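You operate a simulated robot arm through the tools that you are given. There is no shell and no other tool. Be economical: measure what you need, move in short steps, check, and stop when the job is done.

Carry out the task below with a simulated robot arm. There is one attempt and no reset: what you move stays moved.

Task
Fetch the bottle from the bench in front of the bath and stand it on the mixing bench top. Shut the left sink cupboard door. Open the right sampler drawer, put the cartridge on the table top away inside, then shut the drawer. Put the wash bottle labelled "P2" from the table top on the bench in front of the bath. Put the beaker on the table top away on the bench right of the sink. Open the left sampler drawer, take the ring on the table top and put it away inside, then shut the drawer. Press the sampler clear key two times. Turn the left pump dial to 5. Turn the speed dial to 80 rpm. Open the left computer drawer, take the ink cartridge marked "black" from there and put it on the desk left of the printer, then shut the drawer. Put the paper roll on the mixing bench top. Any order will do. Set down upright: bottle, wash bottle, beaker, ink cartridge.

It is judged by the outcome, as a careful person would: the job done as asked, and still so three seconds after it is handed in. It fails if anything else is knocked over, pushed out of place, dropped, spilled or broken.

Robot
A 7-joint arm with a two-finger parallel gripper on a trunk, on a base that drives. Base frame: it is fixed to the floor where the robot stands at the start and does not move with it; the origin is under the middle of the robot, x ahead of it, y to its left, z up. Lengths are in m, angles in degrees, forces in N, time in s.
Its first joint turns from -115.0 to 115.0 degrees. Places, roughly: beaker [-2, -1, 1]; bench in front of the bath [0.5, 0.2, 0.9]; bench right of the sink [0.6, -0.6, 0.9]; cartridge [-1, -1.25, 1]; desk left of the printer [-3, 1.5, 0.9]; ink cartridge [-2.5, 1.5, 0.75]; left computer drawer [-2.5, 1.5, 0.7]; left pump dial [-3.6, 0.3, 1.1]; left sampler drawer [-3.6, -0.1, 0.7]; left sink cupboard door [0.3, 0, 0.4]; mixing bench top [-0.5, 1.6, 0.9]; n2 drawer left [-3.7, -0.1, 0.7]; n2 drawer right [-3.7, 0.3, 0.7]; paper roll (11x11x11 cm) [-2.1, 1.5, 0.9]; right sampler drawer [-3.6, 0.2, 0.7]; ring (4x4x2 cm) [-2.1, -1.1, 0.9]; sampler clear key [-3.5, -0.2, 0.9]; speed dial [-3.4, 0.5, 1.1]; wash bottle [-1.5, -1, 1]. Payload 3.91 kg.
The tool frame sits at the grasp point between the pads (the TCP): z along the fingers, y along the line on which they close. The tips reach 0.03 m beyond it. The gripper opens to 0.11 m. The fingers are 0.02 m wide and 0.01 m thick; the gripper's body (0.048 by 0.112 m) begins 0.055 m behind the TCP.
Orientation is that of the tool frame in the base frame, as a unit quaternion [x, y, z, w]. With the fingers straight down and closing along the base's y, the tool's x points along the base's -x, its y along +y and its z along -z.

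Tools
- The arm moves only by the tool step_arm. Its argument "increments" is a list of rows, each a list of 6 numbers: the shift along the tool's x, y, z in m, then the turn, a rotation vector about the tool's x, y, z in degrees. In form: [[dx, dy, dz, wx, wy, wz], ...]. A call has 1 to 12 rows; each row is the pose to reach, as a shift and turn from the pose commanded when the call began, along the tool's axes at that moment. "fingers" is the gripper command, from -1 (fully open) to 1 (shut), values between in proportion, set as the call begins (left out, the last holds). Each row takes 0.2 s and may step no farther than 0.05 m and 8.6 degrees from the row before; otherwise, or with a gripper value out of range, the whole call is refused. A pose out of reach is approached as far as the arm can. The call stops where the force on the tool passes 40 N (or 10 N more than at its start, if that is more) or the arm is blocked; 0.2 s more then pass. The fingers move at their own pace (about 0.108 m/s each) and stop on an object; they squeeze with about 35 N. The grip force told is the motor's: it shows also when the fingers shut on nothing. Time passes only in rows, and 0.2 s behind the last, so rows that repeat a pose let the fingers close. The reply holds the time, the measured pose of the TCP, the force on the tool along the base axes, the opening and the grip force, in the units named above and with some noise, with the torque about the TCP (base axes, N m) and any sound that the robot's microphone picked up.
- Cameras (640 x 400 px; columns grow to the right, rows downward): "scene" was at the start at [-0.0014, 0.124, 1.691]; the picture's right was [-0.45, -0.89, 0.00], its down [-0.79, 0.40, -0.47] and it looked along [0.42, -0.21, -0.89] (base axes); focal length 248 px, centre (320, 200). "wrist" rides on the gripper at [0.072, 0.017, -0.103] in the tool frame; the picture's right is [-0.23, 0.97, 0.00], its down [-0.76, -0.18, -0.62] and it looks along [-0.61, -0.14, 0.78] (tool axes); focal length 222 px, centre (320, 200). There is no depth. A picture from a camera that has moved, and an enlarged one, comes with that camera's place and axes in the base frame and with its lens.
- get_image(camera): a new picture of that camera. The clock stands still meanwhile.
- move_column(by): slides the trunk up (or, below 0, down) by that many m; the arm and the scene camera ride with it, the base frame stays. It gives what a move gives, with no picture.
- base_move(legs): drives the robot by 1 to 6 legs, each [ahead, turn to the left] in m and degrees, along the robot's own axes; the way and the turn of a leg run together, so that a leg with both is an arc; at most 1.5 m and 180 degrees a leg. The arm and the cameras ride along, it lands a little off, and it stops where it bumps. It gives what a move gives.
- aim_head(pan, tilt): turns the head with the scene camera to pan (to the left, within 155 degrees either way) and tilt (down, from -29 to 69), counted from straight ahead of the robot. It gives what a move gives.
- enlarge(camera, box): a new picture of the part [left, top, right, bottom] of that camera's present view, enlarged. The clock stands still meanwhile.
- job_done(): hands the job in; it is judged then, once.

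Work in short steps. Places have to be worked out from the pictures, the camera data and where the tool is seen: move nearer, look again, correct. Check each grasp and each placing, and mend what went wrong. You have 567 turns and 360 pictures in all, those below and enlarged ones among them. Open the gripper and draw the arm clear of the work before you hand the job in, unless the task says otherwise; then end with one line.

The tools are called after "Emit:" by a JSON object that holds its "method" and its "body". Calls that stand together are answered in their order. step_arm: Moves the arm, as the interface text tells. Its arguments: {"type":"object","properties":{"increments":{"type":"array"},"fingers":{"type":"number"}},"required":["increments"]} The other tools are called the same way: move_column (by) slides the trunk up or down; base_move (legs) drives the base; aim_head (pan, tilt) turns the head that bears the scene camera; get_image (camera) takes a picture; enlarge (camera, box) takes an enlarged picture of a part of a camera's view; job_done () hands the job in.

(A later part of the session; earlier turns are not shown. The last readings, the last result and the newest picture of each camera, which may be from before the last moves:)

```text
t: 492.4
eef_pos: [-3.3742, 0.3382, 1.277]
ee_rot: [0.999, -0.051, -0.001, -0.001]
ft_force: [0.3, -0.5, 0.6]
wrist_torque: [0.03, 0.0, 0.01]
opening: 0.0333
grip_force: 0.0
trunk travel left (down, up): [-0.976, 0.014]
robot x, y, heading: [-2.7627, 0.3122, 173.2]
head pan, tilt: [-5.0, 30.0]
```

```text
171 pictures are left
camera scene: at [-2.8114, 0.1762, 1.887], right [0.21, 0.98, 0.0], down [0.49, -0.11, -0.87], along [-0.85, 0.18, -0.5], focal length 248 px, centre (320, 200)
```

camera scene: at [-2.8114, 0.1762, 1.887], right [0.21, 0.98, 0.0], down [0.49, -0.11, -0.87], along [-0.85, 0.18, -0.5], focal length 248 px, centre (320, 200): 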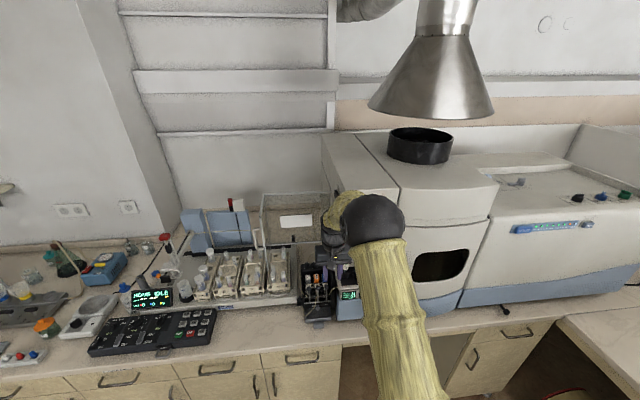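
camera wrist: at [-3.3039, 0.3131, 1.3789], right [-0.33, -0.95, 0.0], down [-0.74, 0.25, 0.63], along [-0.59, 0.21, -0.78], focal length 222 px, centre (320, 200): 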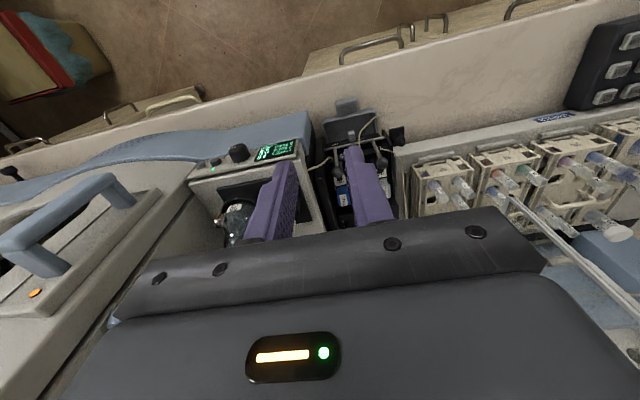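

Advance the base 0.1 and shift the hand over the pump, then look down at the knobs.

Emit:
{"method": "base_move", "body": {"legs": [[0.1, 0]]}}

Emit:
{"method": "step_arm", "body": {"increments": [[-0.01, 0.034, 0, 0, 0, 0], [-0.02, 0.0674, 0, 0, 0, 0]]}}

Emit:
{"method": "get_image", "body": {"camera": "wrist"}}

Emit:
{"method": "enlarge", "body": {"camera": "scene", "box": [270, 180, 390, 260]}}

```text
t: 493.5
eef_pos: [-3.4734, 0.3476, 1.2754]
ee_rot: [0.999, -0.052, 0.0, -0.002]
ft_force: [-0.4, -0.7, 0.4]
wrist_torque: [0.0, 0.0, 0.0]
opening: 0.0328
grip_force: 0.1
trunk travel left (down, up): [-0.976, 0.014]
robot x, y, heading: [-2.8651, 0.3289, 172.9]
head pan, tilt: [-5.0, 30.0]
```

```text
t: 494.1
eef_pos: [-3.5011, 0.2846, 1.2766]
ee_rot: [0.999, -0.051, -0.001, -0.001]
ft_force: [0.9, 0.0, -0.3]
wrist_torque: [0.0, 0.04, -0.02]
opening: 0.0331
grip_force: 0.1
trunk travel left (down, up): [-0.976, 0.014]
robot x, y, heading: [-2.8643, 0.3294, 172.9]
head pan, tilt: [-5.0, 30.0]
```

```text
170 pictures are left
camera wrist: at [-3.4306, 0.259, 1.3792], right [-0.33, -0.95, 0.0], down [-0.74, 0.25, 0.63], along [-0.59, 0.2, -0.78], focal length 222 px, centre (320, 200)
```

wrist: 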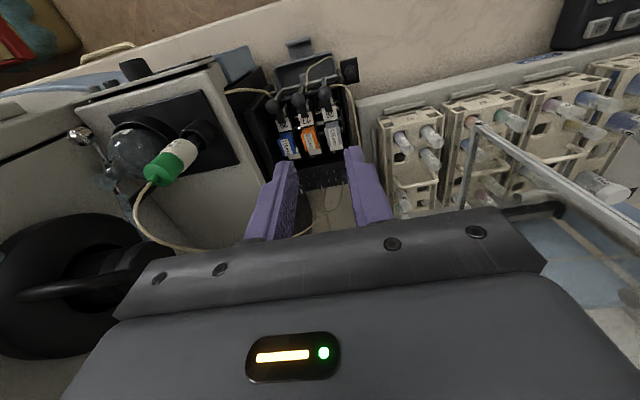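

```text
5.00 times, centred on (330, 220) of scene
camera zoom: at [-2.9115, 0.1877, 1.887], right [0.21, 0.98, 0.0], down [0.49, -0.1, -0.87], along [-0.85, 0.18, -0.5], focal length 1238 px, centre (270, 100)
```

zoom: 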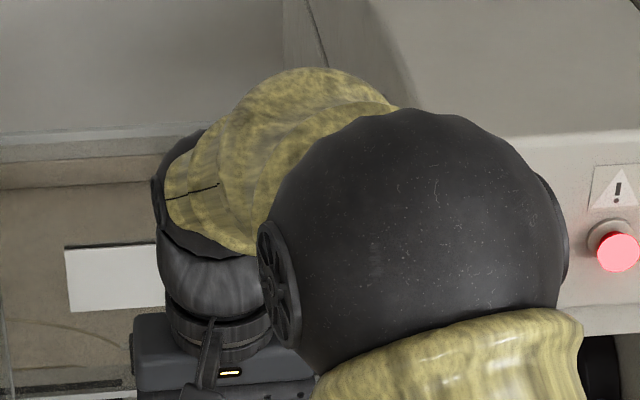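

Emit:
{"method": "enlarge", "body": {"camera": "wrist", "box": [230, 70, 390, 240]}}

```text
2.35 times, centred on (310, 155) of wrist
camera zoom: at [-3.4306, 0.259, 1.3792], right [-0.33, -0.95, 0.0], down [-0.74, 0.25, 0.63], along [-0.59, 0.2, -0.78], focal length 523 px, centre (344, 306)
```

zoom: 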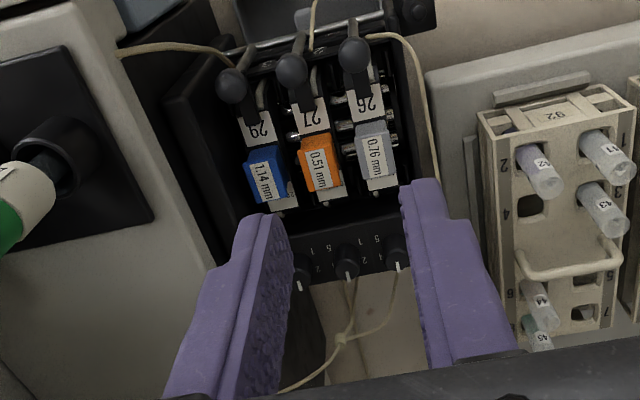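

Knob 1 top ≈ (-3.613, 0.286, 1.096). Enlarge to read its scale geometry.

Emit:
{"method": "enlarge", "body": {"camera": "wrist", "box": [310, 160, 350, 195]}}

```text
11.43 times, centred on (330, 178) of wrist
camera zoom: at [-3.4306, 0.259, 1.3792], right [-0.33, -0.95, 0.0], down [-0.74, 0.25, 0.63], along [-0.59, 0.2, -0.78], focal length 2538 px, centre (206, 457)
```

zoom: 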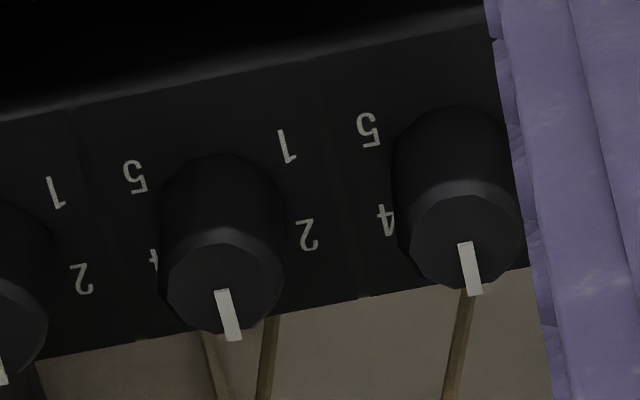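

Scale is 60° per step (5 is +120° clockwise from 3) and the knob axis leans ~16° toward me. Advance 6 cm, tilt 16°, and come to 8 cm above the knob, then roll -45°.

Emit:
{"method": "base_move", "body": {"legs": [[0.06, 0]]}}

Emit:
{"method": "step_arm", "body": {"increments": [[-0.007, 0.0025, 0.025, 0, -4, 0], [-0.014, 0.005, 0.05, 0, -8, 0], [-0.021, 0.0075, 0.078, 0, -12, 0], [-0.029, 0.0096, 0.1036, 0, -16, 0]]}}

Emit:
{"method": "step_arm", "body": {"increments": [[0, 0, 0, 0, 0, -8], [0, 0, 0, 0, 0, -16], [0, 0, 0, 0, 0, -24], [0, 0, 0, 0, 0, -32], [0, 0, 0, 0, 0, -40], [0, 0, 0, 0, 0, -45]]}}

Emit:
{"method": "get_image", "body": {"camera": "wrist"}}

```text
t: 495.1
eef_pos: [-3.5616, 0.2934, 1.275]
ee_rot: [0.999, -0.051, 0.001, -0.001]
ft_force: [-1.0, 0.4, -0.6]
wrist_torque: [0.0, -0.02, -0.03]
opening: 0.033
grip_force: 0.0
trunk travel left (down, up): [-0.976, 0.014]
robot x, y, heading: [-2.9254, 0.3377, 173.0]
head pan, tilt: [-5.0, 30.0]
```

```text
t: 496.1
eef_pos: [-3.5906, 0.2842, 1.1729]
ee_rot: [0.989, -0.05, -0.14, -0.008]
ft_force: [0.0, 0.4, -0.7]
wrist_torque: [-0.01, 0.0, 0.0]
opening: 0.033
grip_force: 0.0
trunk travel left (down, up): [-0.976, 0.014]
robot x, y, heading: [-2.9241, 0.3402, 172.8]
head pan, tilt: [-5.0, 30.0]
```

```text
t: 497.5
eef_pos: [-3.5887, 0.2873, 1.1721]
ee_rot: [0.933, 0.332, -0.125, -0.061]
ft_force: [0.4, 0.6, 0.0]
wrist_torque: [-0.01, -0.02, -0.01]
opening: 0.0328
grip_force: 0.1
trunk travel left (down, up): [-0.976, 0.014]
robot x, y, heading: [-2.9231, 0.334, 173.2]
head pan, tilt: [-5.0, 30.0]
```

```text
166 pictures are left
camera wrist: at [-3.4969, 0.3155, 1.2543], right [0.42, -0.9, -0.15], down [-0.5, -0.37, 0.78], along [-0.75, -0.25, -0.61], focal length 222 px, centre (320, 200)
```

wrist: 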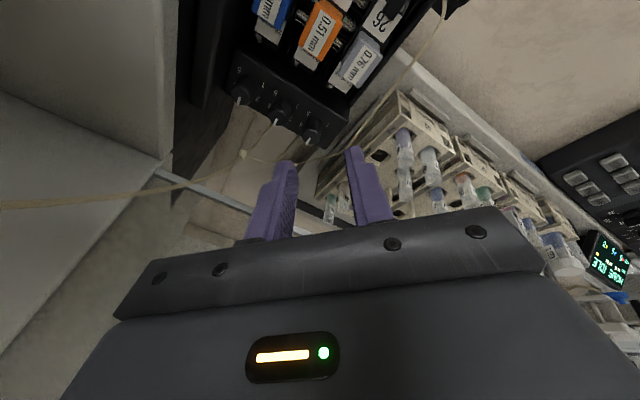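

Emit:
{"method": "enlarge", "body": {"camera": "wrist", "box": [200, 50, 440, 220]}}

Emit:
{"method": "enlarge", "body": {"camera": "wrist", "box": [290, 100, 350, 150]}}

```text
2.35 times, centred on (320, 135) of wrist
camera zoom: at [-3.4969, 0.3155, 1.2543], right [0.42, -0.9, -0.15], down [-0.5, -0.37, 0.78], along [-0.75, -0.25, -0.61], focal length 523 px, centre (320, 353)
```

zoom: 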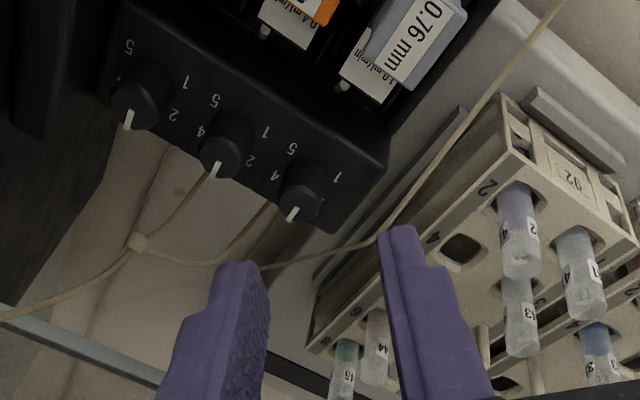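

```text
8.00 times, centred on (320, 125) of wrist
camera zoom: at [-3.4969, 0.3155, 1.2543], right [0.42, -0.9, -0.15], down [-0.5, -0.37, 0.78], along [-0.75, -0.25, -0.61], focal length 1777 px, centre (320, 800)
```

zoom: 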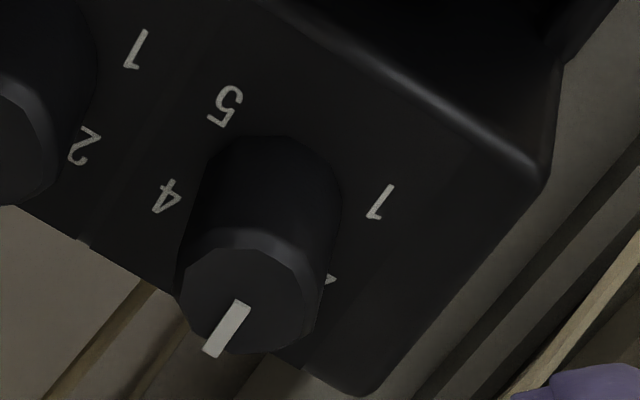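

Re-triangulating with knob size: top at ≈(-3.649, 0.2885, 1.055), lean ~9°. Move to 6 cm short of it with the corrected tilt.

Emit:
{"method": "step_arm", "body": {"increments": [[-0.0135, -0.0097, 0, -2.5, 2.5, 0], [-0.0269, -0.0194, 0.02, -4.95, 4.95, 0], [-0.0269, -0.0194, 0.045, -4.95, 4.95, 0], [-0.0269, -0.0194, 0.0697, -4.95, 4.95, 0]]}}

Emit:
{"method": "enlarge", "body": {"camera": "wrist", "box": [240, 60, 400, 200]}}

```text
t: 498.5
eef_pos: [-3.6418, 0.2866, 1.1149]
ee_rot: [0.939, 0.334, -0.07, -0.035]
ft_force: [-1.0, -1.0, -0.7]
wrist_torque: [0.0, 0.0, -0.01]
opening: 0.033
grip_force: 0.0
trunk travel left (down, up): [-0.976, 0.014]
robot x, y, heading: [-2.924, 0.3392, 172.9]
head pan, tilt: [-5.0, 30.0]
```

```text
2.86 times, centred on (320, 130) of wrist
camera zoom: at [-3.56, 0.3163, 1.2064], right [0.43, -0.9, -0.09], down [-0.6, -0.36, 0.72], along [-0.68, -0.26, -0.69], focal length 635 px, centre (320, 400)
```

zoom: 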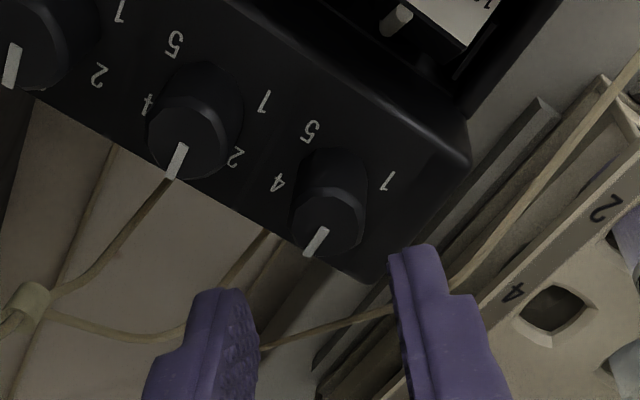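

Correct by +12 mm tool-x, +4 mm tool-y and approach 1.5 cm, then recheck.

Emit:
{"method": "step_arm", "body": {"increments": [[0.0125, 0.0043, 0, 0, 0, 0], [0.0125, 0.0043, 0.015, 0, 0, 0]]}}

Emit:
{"method": "enlarge", "body": {"camera": "wrist", "box": [240, 60, 400, 200]}}

```text
t: 499.1
eef_pos: [-3.6314, 0.2926, 1.097]
ee_rot: [0.939, 0.334, -0.071, -0.034]
ft_force: [0.2, -0.2, 0.3]
wrist_torque: [-0.02, -0.02, 0.01]
opening: 0.033
grip_force: 0.1
trunk travel left (down, up): [-0.976, 0.014]
robot x, y, heading: [-2.9204, 0.3388, 172.9]
head pan, tilt: [-5.0, 30.0]
```

```text
2.86 times, centred on (320, 130) of wrist
camera zoom: at [-3.5495, 0.3208, 1.1899], right [0.43, -0.9, -0.08], down [-0.6, -0.36, 0.72], along [-0.68, -0.26, -0.69], focal length 635 px, centre (320, 400)
```

zoom: 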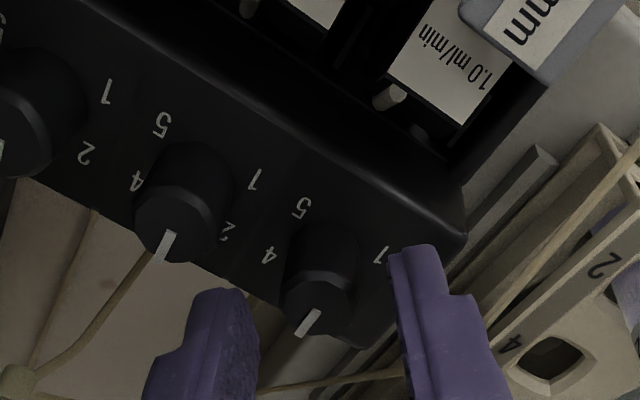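

Advance 8 mm more and recheck.

Emit:
{"method": "step_arm", "body": {"increments": [[0, 0, 0.004, 0, 0, 0], [0, 0, 0.008, 0, 0, 0]]}}

Emit:
{"method": "enlarge", "body": {"camera": "wrist", "box": [240, 60, 400, 200]}}

```text
t: 499.7
eef_pos: [-3.6311, 0.2909, 1.09]
ee_rot: [0.939, 0.333, -0.072, -0.035]
ft_force: [0.2, -0.2, 0.3]
wrist_torque: [0.02, 0.05, -0.02]
opening: 0.0329
grip_force: 0.0
trunk travel left (down, up): [-0.976, 0.014]
robot x, y, heading: [-2.9242, 0.3368, 172.8]
head pan, tilt: [-5.0, 30.0]
```

```text
2.86 times, centred on (320, 130) of wrist
camera zoom: at [-3.5501, 0.3212, 1.1824], right [0.43, -0.9, -0.09], down [-0.6, -0.36, 0.72], along [-0.68, -0.26, -0.69], focal length 635 px, centre (320, 400)
```

zoom: 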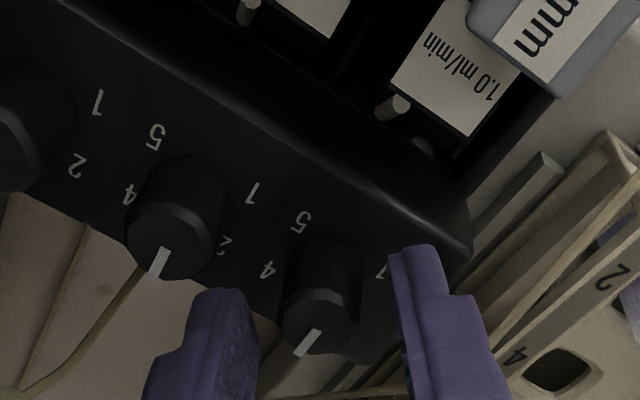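

The apparent motion shows the knob top 17 mm ahead of TCP – perfect depth, centred within 2 mm. Close the fingers.

Emit:
{"method": "step_arm", "body": {"increments": [[0.002, 0, 0, 0, 0, 0], [0.002, 0, 0, 0, 0, 0], [0.002, 0, 0, 0, 0, 0]], "fingers": 1}}

Emit:
{"method": "enlarge", "body": {"camera": "wrist", "box": [240, 60, 400, 200]}}

```text
t: 500.5
eef_pos: [-3.6324, 0.2917, 1.0905]
ee_rot: [0.939, 0.335, -0.072, -0.036]
ft_force: [-6.1, -7.2, 4.6]
wrist_torque: [-0.12, -0.85, 0.04]
opening: 0.0195
grip_force: 44.9
trunk travel left (down, up): [-0.976, 0.014]
robot x, y, heading: [-2.9213, 0.3362, 172.9]
head pan, tilt: [-5.0, 30.0]
```

```text
2.86 times, centred on (320, 130) of wrist
camera zoom: at [-3.5496, 0.3212, 1.1822], right [0.43, -0.9, -0.09], down [-0.6, -0.36, 0.72], along [-0.68, -0.26, -0.69], focal length 635 px, centre (320, 400)
```

zoom: 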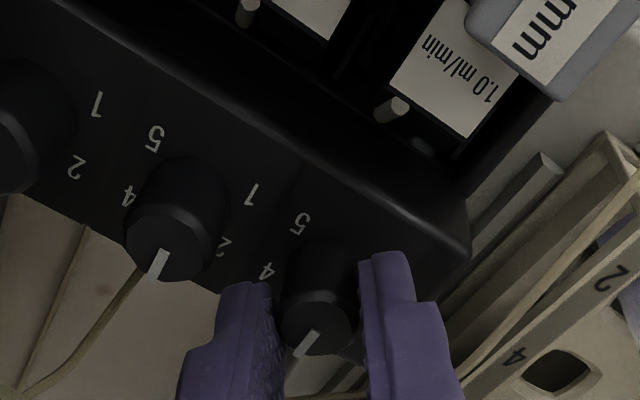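

Gripped the knob. Turn 60° first (to 4) and check.

Emit:
{"method": "step_arm", "body": {"increments": [[0, 0, 0, 0, 0, 7.5], [0, 0, 0, 0, 0, 15], [0, 0, 0, 0, 0, 22.5], [0, 0, 0, 0, 0, 30], [0, 0, 0, 0, 0, 37.5], [0, 0, 0, 0, 0, 45], [0, 0, 0, 0, 0, 52.5], [0, 0, 0, 0, 0, 60]]}}

Emit:
{"method": "enlarge", "body": {"camera": "wrist", "box": [240, 60, 400, 200]}}

```text
t: 502.3
eef_pos: [-3.6319, 0.2903, 1.0905]
ee_rot: [0.98, -0.182, -0.08, 0.005]
ft_force: [-7.2, -8.7, 4.5]
wrist_torque: [0.87, 1.18, 0.05]
opening: 0.0187
grip_force: 44.7
trunk travel left (down, up): [-0.976, 0.014]
robot x, y, heading: [-2.9246, 0.3362, 173.1]
head pan, tilt: [-5.0, 30.0]
```

```text
2.86 times, centred on (320, 130) of wrist
camera zoom: at [-3.5542, 0.2466, 1.1806], right [-0.55, -0.83, 0.07], down [-0.54, 0.42, 0.73], along [-0.63, 0.36, -0.68], focal length 635 px, centre (320, 400)
```

zoom: 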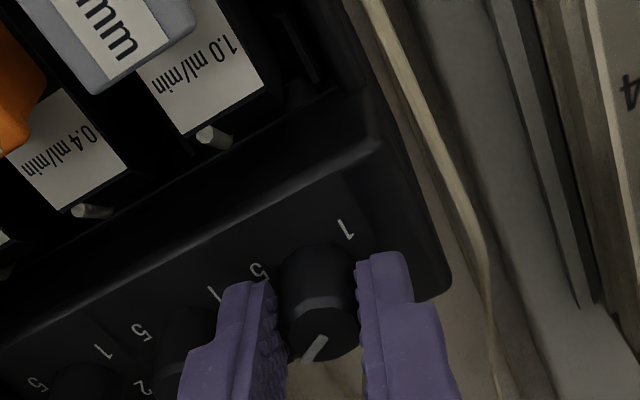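

Turned with the hand. Turn another 60° to 5.

Emit:
{"method": "step_arm", "body": {"increments": [[0, 0, 0, 0, 0, 7.5], [0, 0, 0, 0, 0, 15], [0, 0, 0, 0, 0, 22.5], [0, 0, 0, 0, 0, 30], [0, 0, 0, 0, 0, 37.5], [0, 0, 0, 0, 0, 45], [0, 0, 0, 0, 0, 52.5], [0, 0, 0, 0, 0, 60], [0, 0, 0, 0, 0, 60]]}}

Emit:
{"method": "enlarge", "body": {"camera": "wrist", "box": [240, 60, 400, 200]}}

```text
t: 504.3
eef_pos: [-3.6311, 0.2912, 1.09]
ee_rot: [0.759, -0.647, -0.066, 0.044]
ft_force: [-11.6, -8.6, 7.2]
wrist_torque: [0.91, -0.03, 0.03]
opening: 0.0206
grip_force: 45.2
trunk travel left (down, up): [-0.976, 0.014]
robot x, y, heading: [-2.9233, 0.3375, 172.7]
head pan, tilt: [-5.0, 30.0]
```

```text
2.86 times, centred on (320, 130) of wrist
camera zoom: at [-3.621, 0.2138, 1.1906], right [-0.98, 0.07, 0.16], down [0.15, 0.77, 0.62], along [-0.08, 0.64, -0.77], focal length 635 px, centre (320, 400)
```

zoom: 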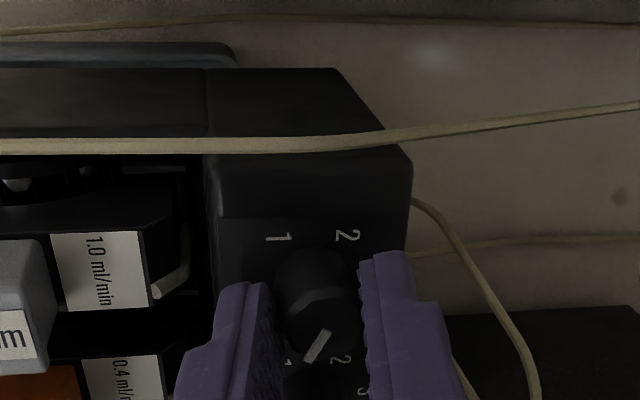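

Pointer now points front-right toward 5. Open slightly and lift off along the axis.

Emit:
{"method": "step_arm", "body": {"increments": [[0, 0, 0, 0, 0, 0], [0, 0, 0, 0, 0, 0]], "fingers": 0.45}}

Emit:
{"method": "step_arm", "body": {"increments": [[0, 0, -0.015, 0, 0, 0], [0, 0, -0.035, 0, 0, 0], [0, 0, -0.07, 0, 0, 0], [0, 0, -0.11, 0, 0, 0]]}}

Emit:
{"method": "enlarge", "body": {"camera": "wrist", "box": [280, 60, 360, 140]}}

Emit:
{"method": "get_image", "body": {"camera": "scene"}}

```text
t: 504.9
eef_pos: [-3.6291, 0.2933, 1.09]
ee_rot: [0.759, -0.646, -0.067, 0.044]
ft_force: [-0.6, -0.2, -0.7]
wrist_torque: [-0.02, 0.0, 0.0]
opening: 0.0305
grip_force: 0.1
trunk travel left (down, up): [-0.976, 0.014]
robot x, y, heading: [-2.9252, 0.3381, 172.9]
head pan, tilt: [-5.0, 30.0]
```

```text
t: 505.9
eef_pos: [-3.6125, 0.2896, 1.1989]
ee_rot: [0.758, -0.647, -0.066, 0.044]
ft_force: [0.3, 0.4, -1.0]
wrist_torque: [-0.01, 0.02, 0.0]
opening: 0.0304
grip_force: 0.2
trunk travel left (down, up): [-0.976, 0.014]
robot x, y, heading: [-2.922, 0.3325, 172.8]
head pan, tilt: [-5.0, 30.0]
```

```text
5.00 times, centred on (320, 100) of wrist
camera zoom: at [-3.6022, 0.213, 1.3006], right [-0.99, 0.07, 0.16], down [0.15, 0.77, 0.62], along [-0.08, 0.64, -0.77], focal length 1111 px, centre (320, 700)
```

zoom: 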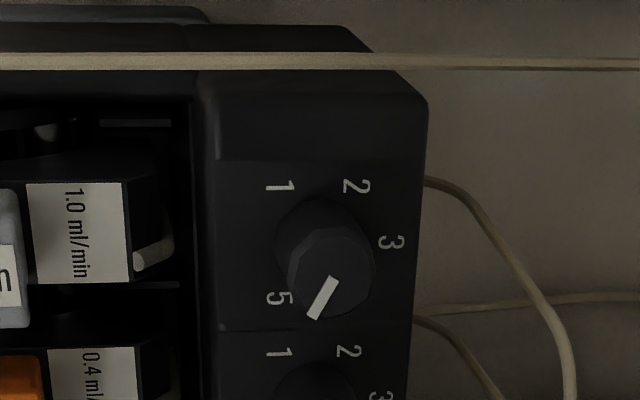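

```text
156 pictures are left
camera scene: at [-2.9688, 0.1958, 1.887], right [0.21, 0.98, 0.0], down [0.49, -0.1, -0.87], along [-0.85, 0.18, -0.5], focal length 248 px, centre (320, 200)
```

scene: 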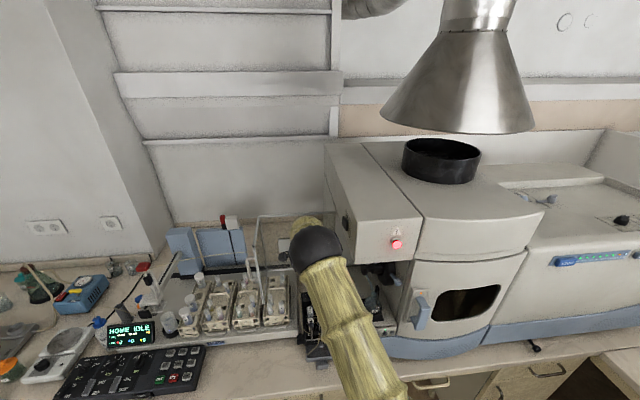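

Emit:
{"method": "enlarge", "body": {"camera": "wrist", "box": [305, 90, 345, 130]}}

```text
10.00 times, centred on (325, 110) of wrist
camera zoom: at [-3.6022, 0.213, 1.3006], right [-0.99, 0.07, 0.16], down [0.15, 0.77, 0.62], along [-0.08, 0.64, -0.77], focal length 2221 px, centre (270, 1100)
```

zoom: 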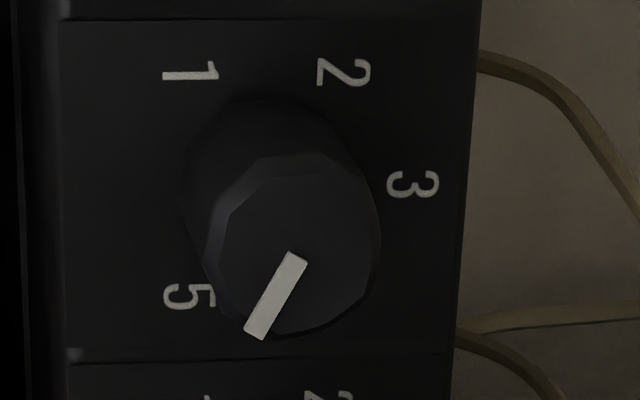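

Pointer is at ≈120° – exactly on 5. Retreat from the pump and restore the tool orientation.

Emit:
{"method": "step_arm", "body": {"increments": [[0, 0, -0.04, 0, 0, 0], [0, 0, -0.08, 0, 0, 0]]}}

Emit:
{"method": "base_move", "body": {"legs": [[-0.5, 0]]}}

Emit:
{"method": "step_arm", "body": {"increments": [[0, 0, 0, 0, 0, -7.5], [0, 0, 0, 0, 0, -15], [0, 0, 0, 0, 0, -22.5], [0, 0, 0, 0, 0, -30], [0, 0, 0, 0, 0, -37.5], [0, 0, 0, 0, 0, -45], [0, 0, 0, 0, 0, -52.5], [0, 0, 0, 0, 0, -60], [0, 0, 0, 0, 0, -67.5], [0, 0, 0, 0, 0, -75]], "fingers": -0.5}}

Emit:
{"method": "aim_head", "body": {"pan": -70, "tilt": 35}}

Emit:
{"method": "get_image", "body": {"camera": "scene"}}

```text
t: 506.5
eef_pos: [-3.6009, 0.2881, 1.2779]
ee_rot: [0.759, -0.646, -0.066, 0.044]
ft_force: [0.9, 0.4, 0.6]
wrist_torque: [0.0, -0.02, -0.03]
opening: 0.0305
grip_force: 0.1
trunk travel left (down, up): [-0.976, 0.014]
robot x, y, heading: [-2.9211, 0.3359, 173.0]
head pan, tilt: [-5.0, 30.0]
```

```text
t: 509.4
eef_pos: [-3.1058, 0.2275, 1.2776]
ee_rot: [0.759, -0.647, -0.066, 0.044]
ft_force: [-0.6, 0.0, 0.7]
wrist_torque: [0.0, -0.02, 0.01]
opening: 0.0302
grip_force: 0.0
trunk travel left (down, up): [-0.976, 0.014]
robot x, y, heading: [-2.4299, 0.2757, 172.9]
head pan, tilt: [-5.0, 30.0]
```

```text
t: 511.6
eef_pos: [-3.1058, 0.2273, 1.2771]
ee_rot: [0.996, -0.051, -0.079, -0.006]
ft_force: [-0.4, 0.6, -0.4]
wrist_torque: [0.0, 0.0, -0.01]
opening: 0.0821
grip_force: 0.1
trunk travel left (down, up): [-0.976, 0.014]
robot x, y, heading: [-2.426, 0.2732, 172.6]
head pan, tilt: [-5.0, 30.0]
```

```text
t: 513.0
eef_pos: [-3.1061, 0.2291, 1.2777]
ee_rot: [0.996, -0.051, -0.079, -0.006]
ft_force: [-0.6, -0.1, -0.8]
wrist_torque: [0.02, -0.01, 0.03]
opening: 0.0829
grip_force: 0.0
trunk travel left (down, up): [-0.976, 0.014]
robot x, y, heading: [-2.4271, 0.2734, 172.8]
head pan, tilt: [-70.0, 35.0]
```

```text
154 pictures are left
camera scene: at [-2.4052, 0.2003, 1.8792], right [0.98, 0.22, 0.0], down [0.13, -0.56, -0.82], along [-0.18, 0.8, -0.57], focal length 248 px, centre (320, 200)
```

scene: 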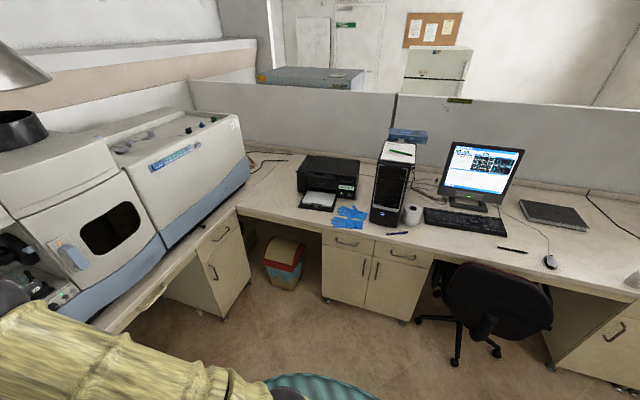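

Desk area seen: printer, gloves, PC tower, paper roll, and two computer drawers. Turn to face the desk (heading 90°) and look closer.

Emit:
{"method": "base_move", "body": {"legs": [[0, -82.8]]}}

Emit:
{"method": "aim_head", "body": {"pan": 0, "tilt": 40}}

Emit:
{"method": "get_image", "body": {"camera": "scene"}}

```text
t: 516.9
eef_pos: [-2.5606, 0.9409, 1.2778]
ee_rot: [0.714, -0.695, -0.056, -0.055]
ft_force: [0.5, 0.3, 0.0]
wrist_torque: [-0.03, 0.02, 0.0]
opening: 0.0826
grip_force: 0.1
trunk travel left (down, up): [-0.976, 0.014]
robot x, y, heading: [-2.4247, 0.2779, 90.0]
head pan, tilt: [-70.0, 35.0]
```

```text
t: 518.3
eef_pos: [-2.5604, 0.9409, 1.2776]
ee_rot: [0.714, -0.695, -0.056, -0.057]
ft_force: [0.0, -0.5, 0.6]
wrist_torque: [0.0, -0.04, 0.01]
opening: 0.0825
grip_force: 0.0
trunk travel left (down, up): [-0.976, 0.014]
robot x, y, heading: [-2.4287, 0.2758, 90.2]
head pan, tilt: [0.0, 40.0]
```

```text
153 pictures are left
camera scene: at [-2.5785, 0.2987, 1.8717], right [1.0, 0.0, 0.0], down [0.0, -0.64, -0.77], along [0.0, 0.77, -0.64], focal length 248 px, centre (320, 200)
```

scene: 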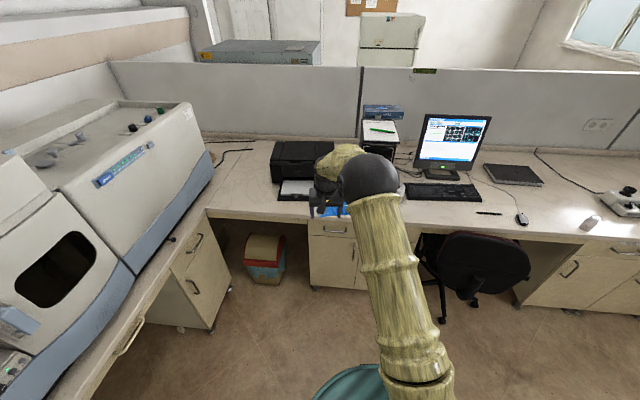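

Desk is rotated ~5°. Turn to heading 84.6°, then make the tool horizontal with vertical closing.

Emit:
{"method": "base_move", "body": {"legs": [[0, -5.6]]}}

Emit:
{"method": "step_arm", "body": {"increments": [[0.01, 0, 0, 0, -8.1, 0], [0.02, 0, 0, 0, -16.2, 0], [0.03, 0, 0, 0, -24.3, 0], [0.04, 0, 0, 0, -32.4, 0], [0.05, 0, 0, 0, -40.5, 0], [0.06, 0, 0, 0, -48.6, 0], [0.07, 0, 0, 0, -56.7, 0], [0.08, 0, 0, 0, -64.8, 0], [0.08, 0, 0, 0, -72.9, 0], [0.08, 0, 0, 0, -81, 0]]}}

Emit:
{"method": "step_arm", "body": {"increments": [[0, 0, 0, 0, 0, 8.2], [0, 0, 0, 0, 0, 16.4], [0, 0, 0, 0, 0, 24.6], [0, 0, 0, 0, 0, 32.8], [0, 0, 0, 0, 0, 41], [0, 0, 0, 0, 0, 49.2], [0, 0, 0, 0, 0, 57.4], [0, 0, 0, 0, 0, 65.6], [0, 0, 0, 0, 0, 73.8], [0, 0, 0, 0, 0, 82], [0, 0, 0, 0, 0, 90]], "fingers": -0.2}}

Emit:
{"method": "get_image", "body": {"camera": "scene"}}

```text
t: 519.2
eef_pos: [-2.4933, 0.9501, 1.2776]
ee_rot: [-0.679, 0.73, 0.053, 0.059]
ft_force: [0.0, 0.8, 0.0]
wrist_torque: [0.01, 0.03, 0.01]
opening: 0.0827
grip_force: 0.1
trunk travel left (down, up): [-0.976, 0.014]
robot x, y, heading: [-2.4206, 0.2756, 84.3]
head pan, tilt: [0.0, 40.0]
```

```text
t: 521.4
eef_pos: [-2.5008, 0.8722, 1.2653]
ee_rot: [-0.482, 0.517, 0.482, 0.518]
ft_force: [0.1, 0.1, 0.6]
wrist_torque: [-0.01, 0.0, 0.0]
opening: 0.0826
grip_force: 0.1
trunk travel left (down, up): [-0.976, 0.014]
robot x, y, heading: [-2.4272, 0.2735, 84.6]
head pan, tilt: [0.0, 40.0]
```

```text
t: 523.8
eef_pos: [-2.4991, 0.872, 1.2652]
ee_rot: [0.026, 0.706, 0.708, 0.025]
ft_force: [0.6, 0.4, -0.1]
wrist_torque: [0.01, 0.03, 0.0]
opening: 0.0662
grip_force: 0.0
trunk travel left (down, up): [-0.976, 0.014]
robot x, y, heading: [-2.4276, 0.2743, 84.6]
head pan, tilt: [0.0, 40.0]
```

```text
152 pictures are left
camera scene: at [-2.5749, 0.3136, 1.8717], right [1.0, -0.1, 0.0], down [-0.06, -0.64, -0.77], along [0.07, 0.76, -0.64], focal length 248 px, centre (320, 200)
```

scene: 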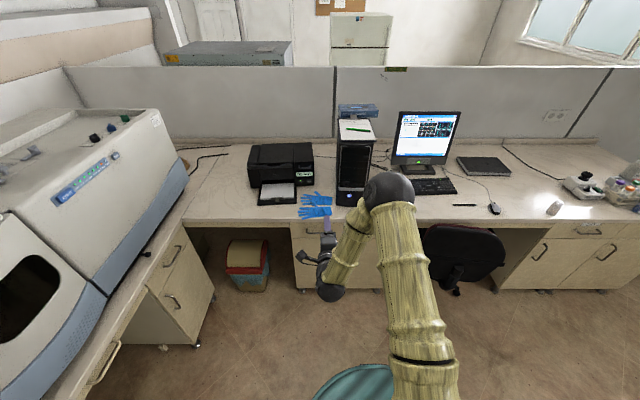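

Orientation set. Lower the trunk to handle height (z≈0.77) and look.

Emit:
{"method": "move_column", "body": {"by": -0.4}}

Emit:
{"method": "move_column", "body": {"by": -0.095}}

Emit:
{"method": "enlarge", "body": {"camera": "scene", "box": [240, 150, 440, 290]}}

Emit:
{"method": "get_image", "body": {"camera": "wrist"}}

```text
t: 527.7
eef_pos: [-2.5001, 0.8721, 0.8652]
ee_rot: [0.025, 0.706, 0.707, 0.026]
ft_force: [-0.8, 0.5, -0.4]
wrist_torque: [0.03, -0.03, 0.01]
opening: 0.066
grip_force: 0.1
trunk travel left (down, up): [-0.576, 0.414]
robot x, y, heading: [-2.4276, 0.2721, 84.2]
head pan, tilt: [0.0, 40.0]
```

```text
t: 529.0
eef_pos: [-2.5, 0.871, 0.7698]
ee_rot: [0.025, 0.706, 0.707, 0.026]
ft_force: [-0.8, 0.0, 0.8]
wrist_torque: [-0.01, 0.0, 0.0]
opening: 0.0661
grip_force: 0.0
trunk travel left (down, up): [-0.481, 0.509]
robot x, y, heading: [-2.4284, 0.2713, 84.7]
head pan, tilt: [0.0, 40.0]
```

```text
2.86 times, centred on (340, 220) of scene
camera zoom: at [-2.5754, 0.3133, 1.3767], right [1.0, -0.1, 0.0], down [-0.06, -0.64, -0.77], along [0.07, 0.76, -0.64], focal length 707 px, centre (263, 143)
```

zoom: 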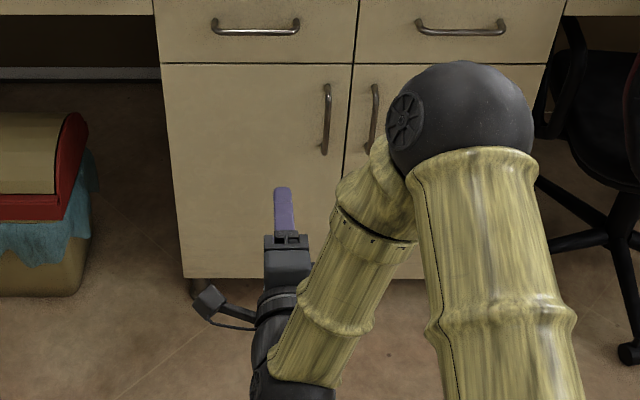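

```text
150 pictures are left
camera wrist: at [-2.58, 0.7727, 0.7865], right [0.22, -0.02, 0.97], down [0.72, -0.68, -0.18], along [0.66, 0.74, -0.14], focal length 222 px, centre (320, 200)
```

wrist: 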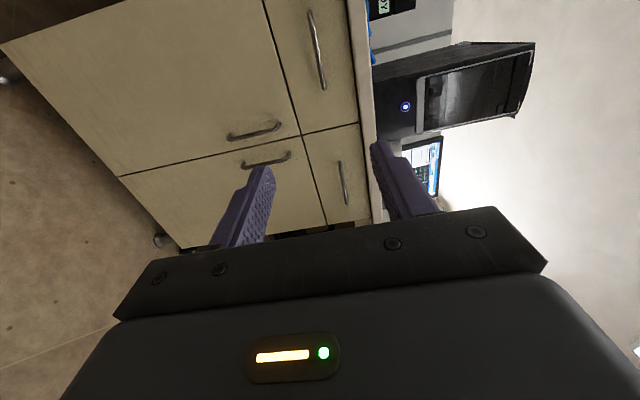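

Left computer drawer handle at about (-2.50, 1.317, 0.772). Drive 0.33 ahead and line up.

Emit:
{"method": "base_move", "body": {"legs": [[0.33, 0]]}}

Emit:
{"method": "step_arm", "body": {"increments": [[0.02, 0.002, 0, 0, 0, 0], [0.036, 0.002, 0.01, 0, 0, 0]]}}

Emit:
{"method": "get_image", "body": {"camera": "wrist"}}

```text
t: 531.2
eef_pos: [-2.4673, 1.2061, 0.7701]
ee_rot: [0.025, 0.705, 0.708, 0.026]
ft_force: [0.0, 0.5, -0.6]
wrist_torque: [0.01, 0.02, 0.0]
opening: 0.0661
grip_force: 0.1
trunk travel left (down, up): [-0.481, 0.509]
robot x, y, heading: [-2.3947, 0.6104, 84.8]
head pan, tilt: [0.0, 40.0]
```

```text
t: 531.8
eef_pos: [-2.5028, 1.2191, 0.7705]
ee_rot: [0.025, 0.706, 0.707, 0.026]
ft_force: [-0.4, -0.1, 0.1]
wrist_torque: [0.0, -0.01, 0.01]
opening: 0.0662
grip_force: 0.1
trunk travel left (down, up): [-0.481, 0.509]
robot x, y, heading: [-2.3935, 0.608, 84.4]
head pan, tilt: [0.0, 40.0]
```

```text
149 pictures are left
camera wrist: at [-2.5824, 1.1198, 0.7883], right [0.22, -0.02, 0.97], down [0.71, -0.68, -0.18], along [0.66, 0.74, -0.14], focal length 222 px, centre (320, 200)
```

wrist: 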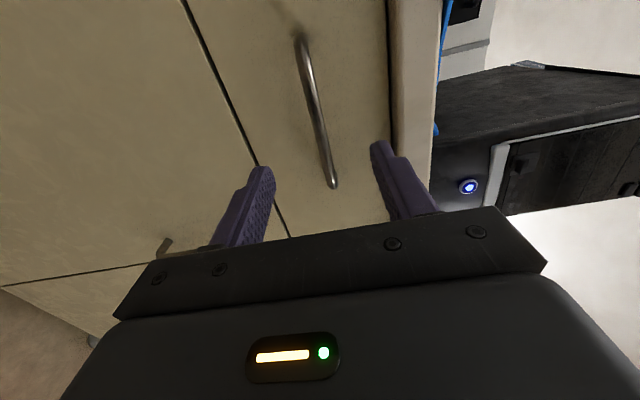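

Same geometry as before. Advance 0.086 and close.

Emit:
{"method": "step_arm", "body": {"increments": [[0, 0.001, 0.03, 0, 0, 0], [0, 0.001, 0.06, 0, 0, 0], [0, 0.001, 0.086, 0, 0, 0]]}}

Emit:
{"method": "step_arm", "body": {"increments": [[0, 0, 0, 0, 0, 0], [0, 0, 0, 0, 0, 0], [0, 0, 0, 0, 0, 0], [0, 0, 0, 0, 0, 0]], "fingers": 1}}

```text
t: 532.6
eef_pos: [-2.4958, 1.3056, 0.7724]
ee_rot: [0.024, 0.706, 0.707, 0.027]
ft_force: [0.0, -1.4, 0.2]
wrist_torque: [0.0, -0.01, 0.0]
opening: 0.0661
grip_force: 0.1
trunk travel left (down, up): [-0.481, 0.509]
robot x, y, heading: [-2.396, 0.6084, 84.5]
head pan, tilt: [0.0, 40.0]
```

```text
t: 533.6
eef_pos: [-2.4957, 1.3048, 0.7714]
ee_rot: [0.024, 0.707, 0.706, 0.027]
ft_force: [1.2, -0.5, -12.3]
wrist_torque: [-0.09, 0.16, 0.25]
opening: 0.0116
grip_force: 45.2
trunk travel left (down, up): [-0.481, 0.509]
robot x, y, heading: [-2.3969, 0.6063, 84.4]
head pan, tilt: [0.0, 40.0]
```

Gripped. Pull the drawer by driving back 0.24 m.

Emit:
{"method": "base_move", "body": {"legs": [[-0.24, 0]]}}

Emit:
{"method": "step_arm", "body": {"increments": [[0, 0, 0, 0, 0, 0], [0, 0, 0, 0, 0, 0]], "fingers": -0.2}}

Emit:
{"method": "get_image", "body": {"camera": "scene"}}

```text
t: 535.3
eef_pos: [-2.5199, 1.0669, 0.7712]
ee_rot: [0.025, 0.708, 0.706, 0.027]
ft_force: [-8.5, 0.3, -18.4]
wrist_torque: [-0.06, 0.17, 0.21]
opening: 0.0112
grip_force: 45.1
trunk travel left (down, up): [-0.481, 0.509]
robot x, y, heading: [-2.419, 0.3712, 84.3]
head pan, tilt: [0.0, 40.0]
```

```text
t: 535.9
eef_pos: [-2.5192, 1.0671, 0.7734]
ee_rot: [0.026, 0.707, 0.706, 0.026]
ft_force: [0.2, 0.3, -0.2]
wrist_torque: [0.02, 0.02, 0.01]
opening: 0.0659
grip_force: 0.2
trunk travel left (down, up): [-0.481, 0.509]
robot x, y, heading: [-2.4197, 0.3681, 84.1]
head pan, tilt: [0.0, 40.0]
```

```text
148 pictures are left
camera scene: at [-2.5666, 0.4094, 1.3767], right [1.0, -0.1, 0.0], down [-0.06, -0.64, -0.77], along [0.08, 0.76, -0.64], focal length 248 px, centre (320, 200)
```

scene: 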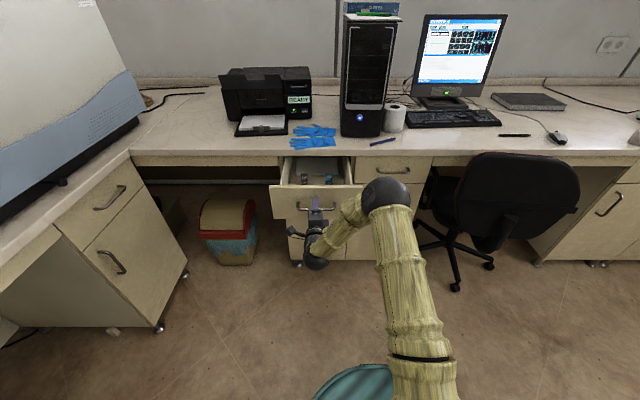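

Drawer opened. Back off, raise the trunk, and look inside.

Emit:
{"method": "base_move", "body": {"legs": [[-0.12, 0]]}}

Emit:
{"method": "move_column", "body": {"by": 0.4}}

Emit:
{"method": "enlarge", "body": {"camera": "scene", "box": [260, 180, 400, 270]}}

Emit:
{"method": "step_arm", "body": {"increments": [[0, 0, 0, 0, 0, -8.2], [0, 0, 0, 0, 0, -16.4], [0, 0, 0, 0, 0, -24.6], [0, 0, 0, 0, 0, -32.8], [0, 0, 0, 0, 0, -41], [0, 0, 0, 0, 0, -49.2], [0, 0, 0, 0, 0, -57.4], [0, 0, 0, 0, 0, -65.6], [0, 0, 0, 0, 0, -73.8], [0, 0, 0, 0, 0, -82], [0, 0, 0, 0, 0, -90]]}}

Emit:
{"method": "step_arm", "body": {"increments": [[0, 0, 0, 0, 8.2, 0], [0, 0, 0, 0, 16.4, 0], [0, 0, 0, 0, 24.6, 0], [0, 0, 0, 0, 32.8, 0], [0, 0, 0, 0, 41, 0], [0, 0, 0, 0, 49.2, 0], [0, 0, 0, 0, 57.4, 0], [0, 0, 0, 0, 65.6, 0], [0, 0, 0, 0, 73.8, 0], [0, 0, 0, 0, 82, 0], [0, 0, 0, 0, 90, 0]]}}

```text
t: 537.2
eef_pos: [-2.5303, 0.9453, 0.7736]
ee_rot: [0.025, 0.706, 0.707, 0.026]
ft_force: [-0.1, 0.0, -0.6]
wrist_torque: [0.01, 0.02, 0.01]
opening: 0.0661
grip_force: 0.0
trunk travel left (down, up): [-0.481, 0.509]
robot x, y, heading: [-2.4321, 0.2467, 84.3]
head pan, tilt: [0.0, 40.0]
```

```text
t: 541.0
eef_pos: [-2.5317, 0.9461, 1.1727]
ee_rot: [0.025, 0.706, 0.707, 0.026]
ft_force: [0.4, 0.4, -0.2]
wrist_torque: [0.0, -0.02, 0.0]
opening: 0.0659
grip_force: 0.0
trunk travel left (down, up): [-0.881, 0.109]
robot x, y, heading: [-2.4276, 0.2495, 84.4]
head pan, tilt: [0.0, 40.0]
```

```text
4.44 times, centred on (330, 225) of scene
camera zoom: at [-2.5785, 0.2889, 1.7766], right [1.0, -0.1, 0.0], down [-0.06, -0.64, -0.77], along [0.08, 0.76, -0.64], focal length 1100 px, centre (276, 89)
```

zoom: 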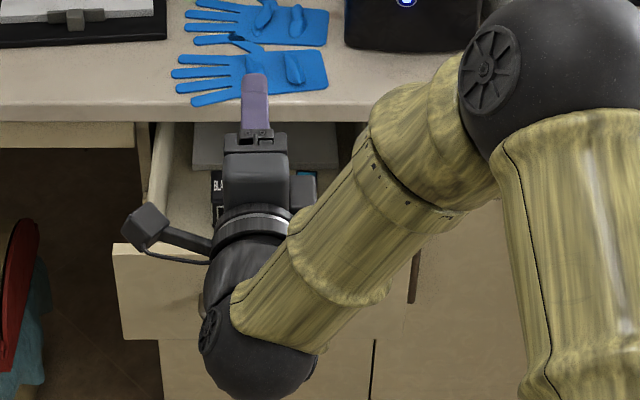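

```text
t: 543.4
eef_pos: [-2.5294, 0.9457, 1.1739]
ee_rot: [-0.482, 0.517, 0.479, 0.52]
ft_force: [-0.5, 0.0, 0.5]
wrist_torque: [-0.01, 0.01, 0.02]
opening: 0.0662
grip_force: 0.2
trunk travel left (down, up): [-0.881, 0.109]
robot x, y, heading: [-2.4334, 0.2493, 84.3]
head pan, tilt: [0.0, 40.0]
```

```text
t: 545.8
eef_pos: [-2.53, 0.9477, 1.1722]
ee_rot: [-0.681, 0.733, -0.001, 0.001]
ft_force: [0.6, -0.5, -1.1]
wrist_torque: [0.01, 0.0, -0.01]
opening: 0.0658
grip_force: 0.0
trunk travel left (down, up): [-0.881, 0.109]
robot x, y, heading: [-2.4306, 0.2483, 84.0]
head pan, tilt: [0.0, 40.0]
```

Drive 0.18 ahead so the wrist camera looks into the drawer.

Emit:
{"method": "base_move", "body": {"legs": [[0.18, 0]]}}

Emit:
{"method": "get_image", "body": {"camera": "wrist"}}

Emit:
{"method": "get_image", "body": {"camera": "scene"}}

```text
t: 547.3
eef_pos: [-2.5132, 1.1277, 1.1732]
ee_rot: [-0.681, 0.733, -0.001, 0.0]
ft_force: [0.5, -0.7, 0.3]
wrist_torque: [-0.01, -0.03, -0.01]
opening: 0.0661
grip_force: 0.0
trunk travel left (down, up): [-0.881, 0.109]
robot x, y, heading: [-2.413, 0.4289, 84.3]
head pan, tilt: [0.0, 40.0]
```

```text
146 pictures are left
camera wrist: at [-2.5354, 1.0547, 1.2753], right [-0.95, 0.3, 0.0], down [0.23, 0.75, 0.62], along [0.19, 0.59, -0.78], focal length 222 px, centre (320, 200)
```

wrist: 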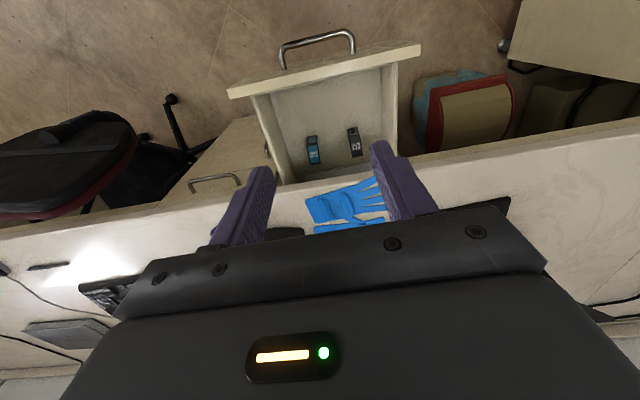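

```text
145 pictures are left
camera scene: at [-2.5604, 0.4707, 1.7766], right [1.0, -0.1, 0.0], down [-0.06, -0.64, -0.77], along [0.08, 0.76, -0.64], focal length 248 px, centre (320, 200)
```

scene: 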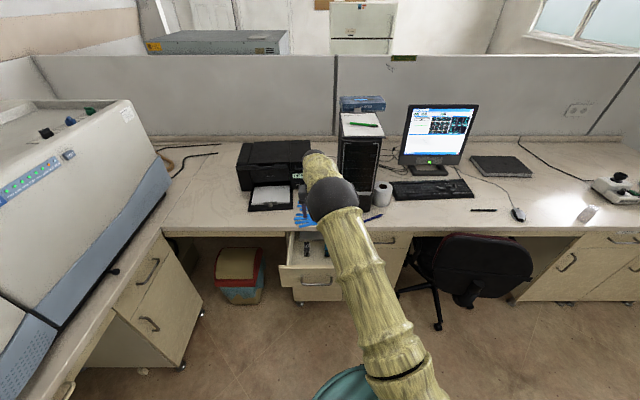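

Emit:
{"method": "enlarge", "body": {"camera": "wrist", "box": [260, 60, 420, 200]}}

Emit:
{"method": "enlarge", "body": {"camera": "scene", "box": [270, 220, 350, 290]}}

```text
2.86 times, centred on (340, 130) of wrist
camera zoom: at [-2.5354, 1.0547, 1.2753], right [-0.95, 0.3, 0.0], down [0.23, 0.75, 0.62], along [0.19, 0.59, -0.78], focal length 635 px, centre (263, 400)
```

zoom: 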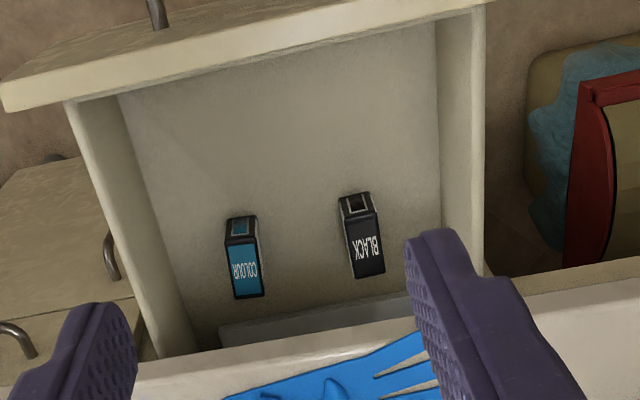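

```text
5.71 times, centred on (310, 255) of scene
camera zoom: at [-2.5604, 0.4707, 1.7766], right [1.0, -0.1, 0.0], down [-0.06, -0.64, -0.77], along [0.08, 0.76, -0.64], focal length 1415 px, centre (377, -114)
```

zoom: 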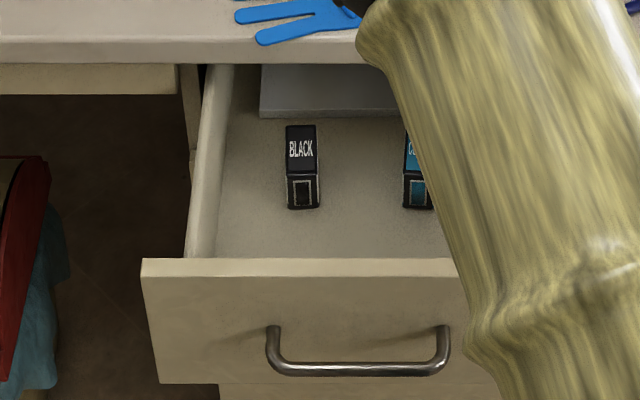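

The BLACK cartridge sits too close under the desk edge; open the drawer ~0.12 more by hooking the closed fingers behind its front board.

Emit:
{"method": "step_arm", "body": {"increments": [[-0.016, 0, 0.03, 0, 0, 0], [-0.032, 0, 0.07, 0, 0, 0], [-0.032, 0, 0.115, 0, 0, 0], [-0.032, 0, 0.16, 0, 0, 0], [-0.032, 0, 0.205, 0, 0, 0]], "fingers": 1}}

Emit:
{"method": "get_image", "body": {"camera": "wrist"}}

```text
t: 548.5
eef_pos: [-2.5085, 1.159, 0.9679]
ee_rot: [-0.681, 0.732, -0.001, 0.0]
ft_force: [0.4, 0.4, -0.8]
wrist_torque: [0.0, 0.01, -0.02]
opening: 0.0001
grip_force: 35.9
trunk travel left (down, up): [-0.881, 0.109]
robot x, y, heading: [-2.4114, 0.4281, 84.1]
head pan, tilt: [0.0, 40.0]
```

```text
142 pictures are left
camera wrist: at [-2.5311, 1.0864, 1.07], right [-0.95, 0.3, 0.0], down [0.23, 0.75, 0.62], along [0.19, 0.6, -0.78], focal length 222 px, centre (320, 200)
```

wrist: 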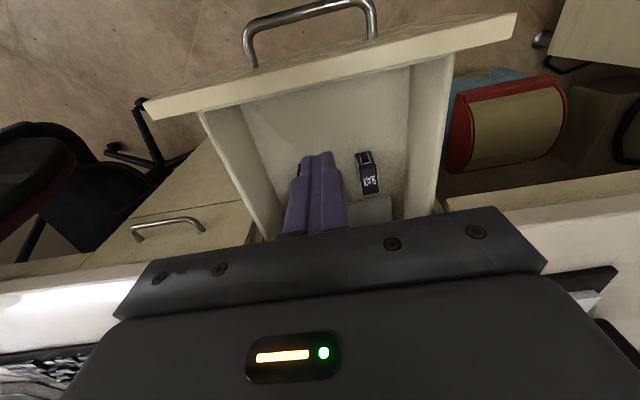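

Lower the fingers behind the board, then drive back 0.13.

Emit:
{"method": "step_arm", "body": {"increments": [[0, 0, 0.045, 0, 0, 0], [0, 0, 0.09, 0, 0, 0], [0, 0, 0.135, 0, 0, 0], [0, 0, 0.163, 0, 0, 0]]}}

Emit:
{"method": "base_move", "body": {"legs": [[-0.15, 0]]}}

Emit:
{"method": "get_image", "body": {"camera": "wrist"}}

```text
t: 549.5
eef_pos: [-2.5099, 1.1441, 0.8446]
ee_rot: [-0.681, 0.733, 0.009, 0.011]
ft_force: [5.1, 1.0, 18.9]
wrist_torque: [-0.2, 0.01, 0.03]
opening: 0.0
grip_force: 35.5
out of reach, approached as far as the arm can: row 2, 3, 4
trunk travel left (down, up): [-0.881, 0.109]
robot x, y, heading: [-2.4101, 0.4317, 84.5]
head pan, tilt: [0.0, 40.0]
stopped in row 4: the force on the tool passed its limit (the readings are from after the stop); the commanded pose is now the measured one
```

```text
t: 550.8
eef_pos: [-2.524, 0.9921, 0.8444]
ee_rot: [-0.68, 0.734, 0.01, 0.009]
ft_force: [-1.9, -0.1, 29.7]
wrist_torque: [-0.33, -0.04, 0.0]
opening: 0.0
grip_force: 34.9
trunk travel left (down, up): [-0.881, 0.109]
robot x, y, heading: [-2.4252, 0.2831, 84.2]
head pan, tilt: [0.0, 40.0]
```

```text
141 pictures are left
camera wrist: at [-2.5464, 0.9166, 0.9454], right [-0.95, 0.3, 0.01], down [0.23, 0.73, 0.64], along [0.19, 0.61, -0.77], focal length 222 px, centre (320, 200)
```

wrist: 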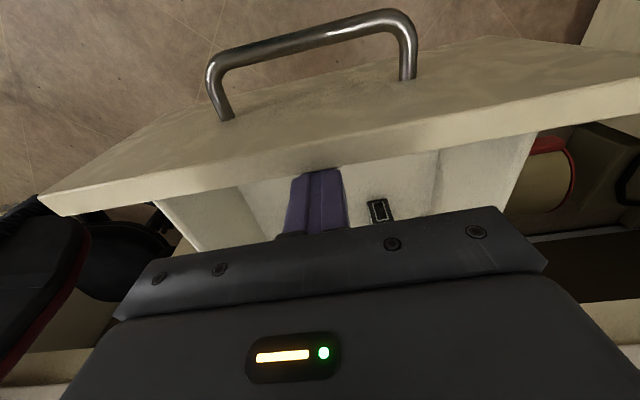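

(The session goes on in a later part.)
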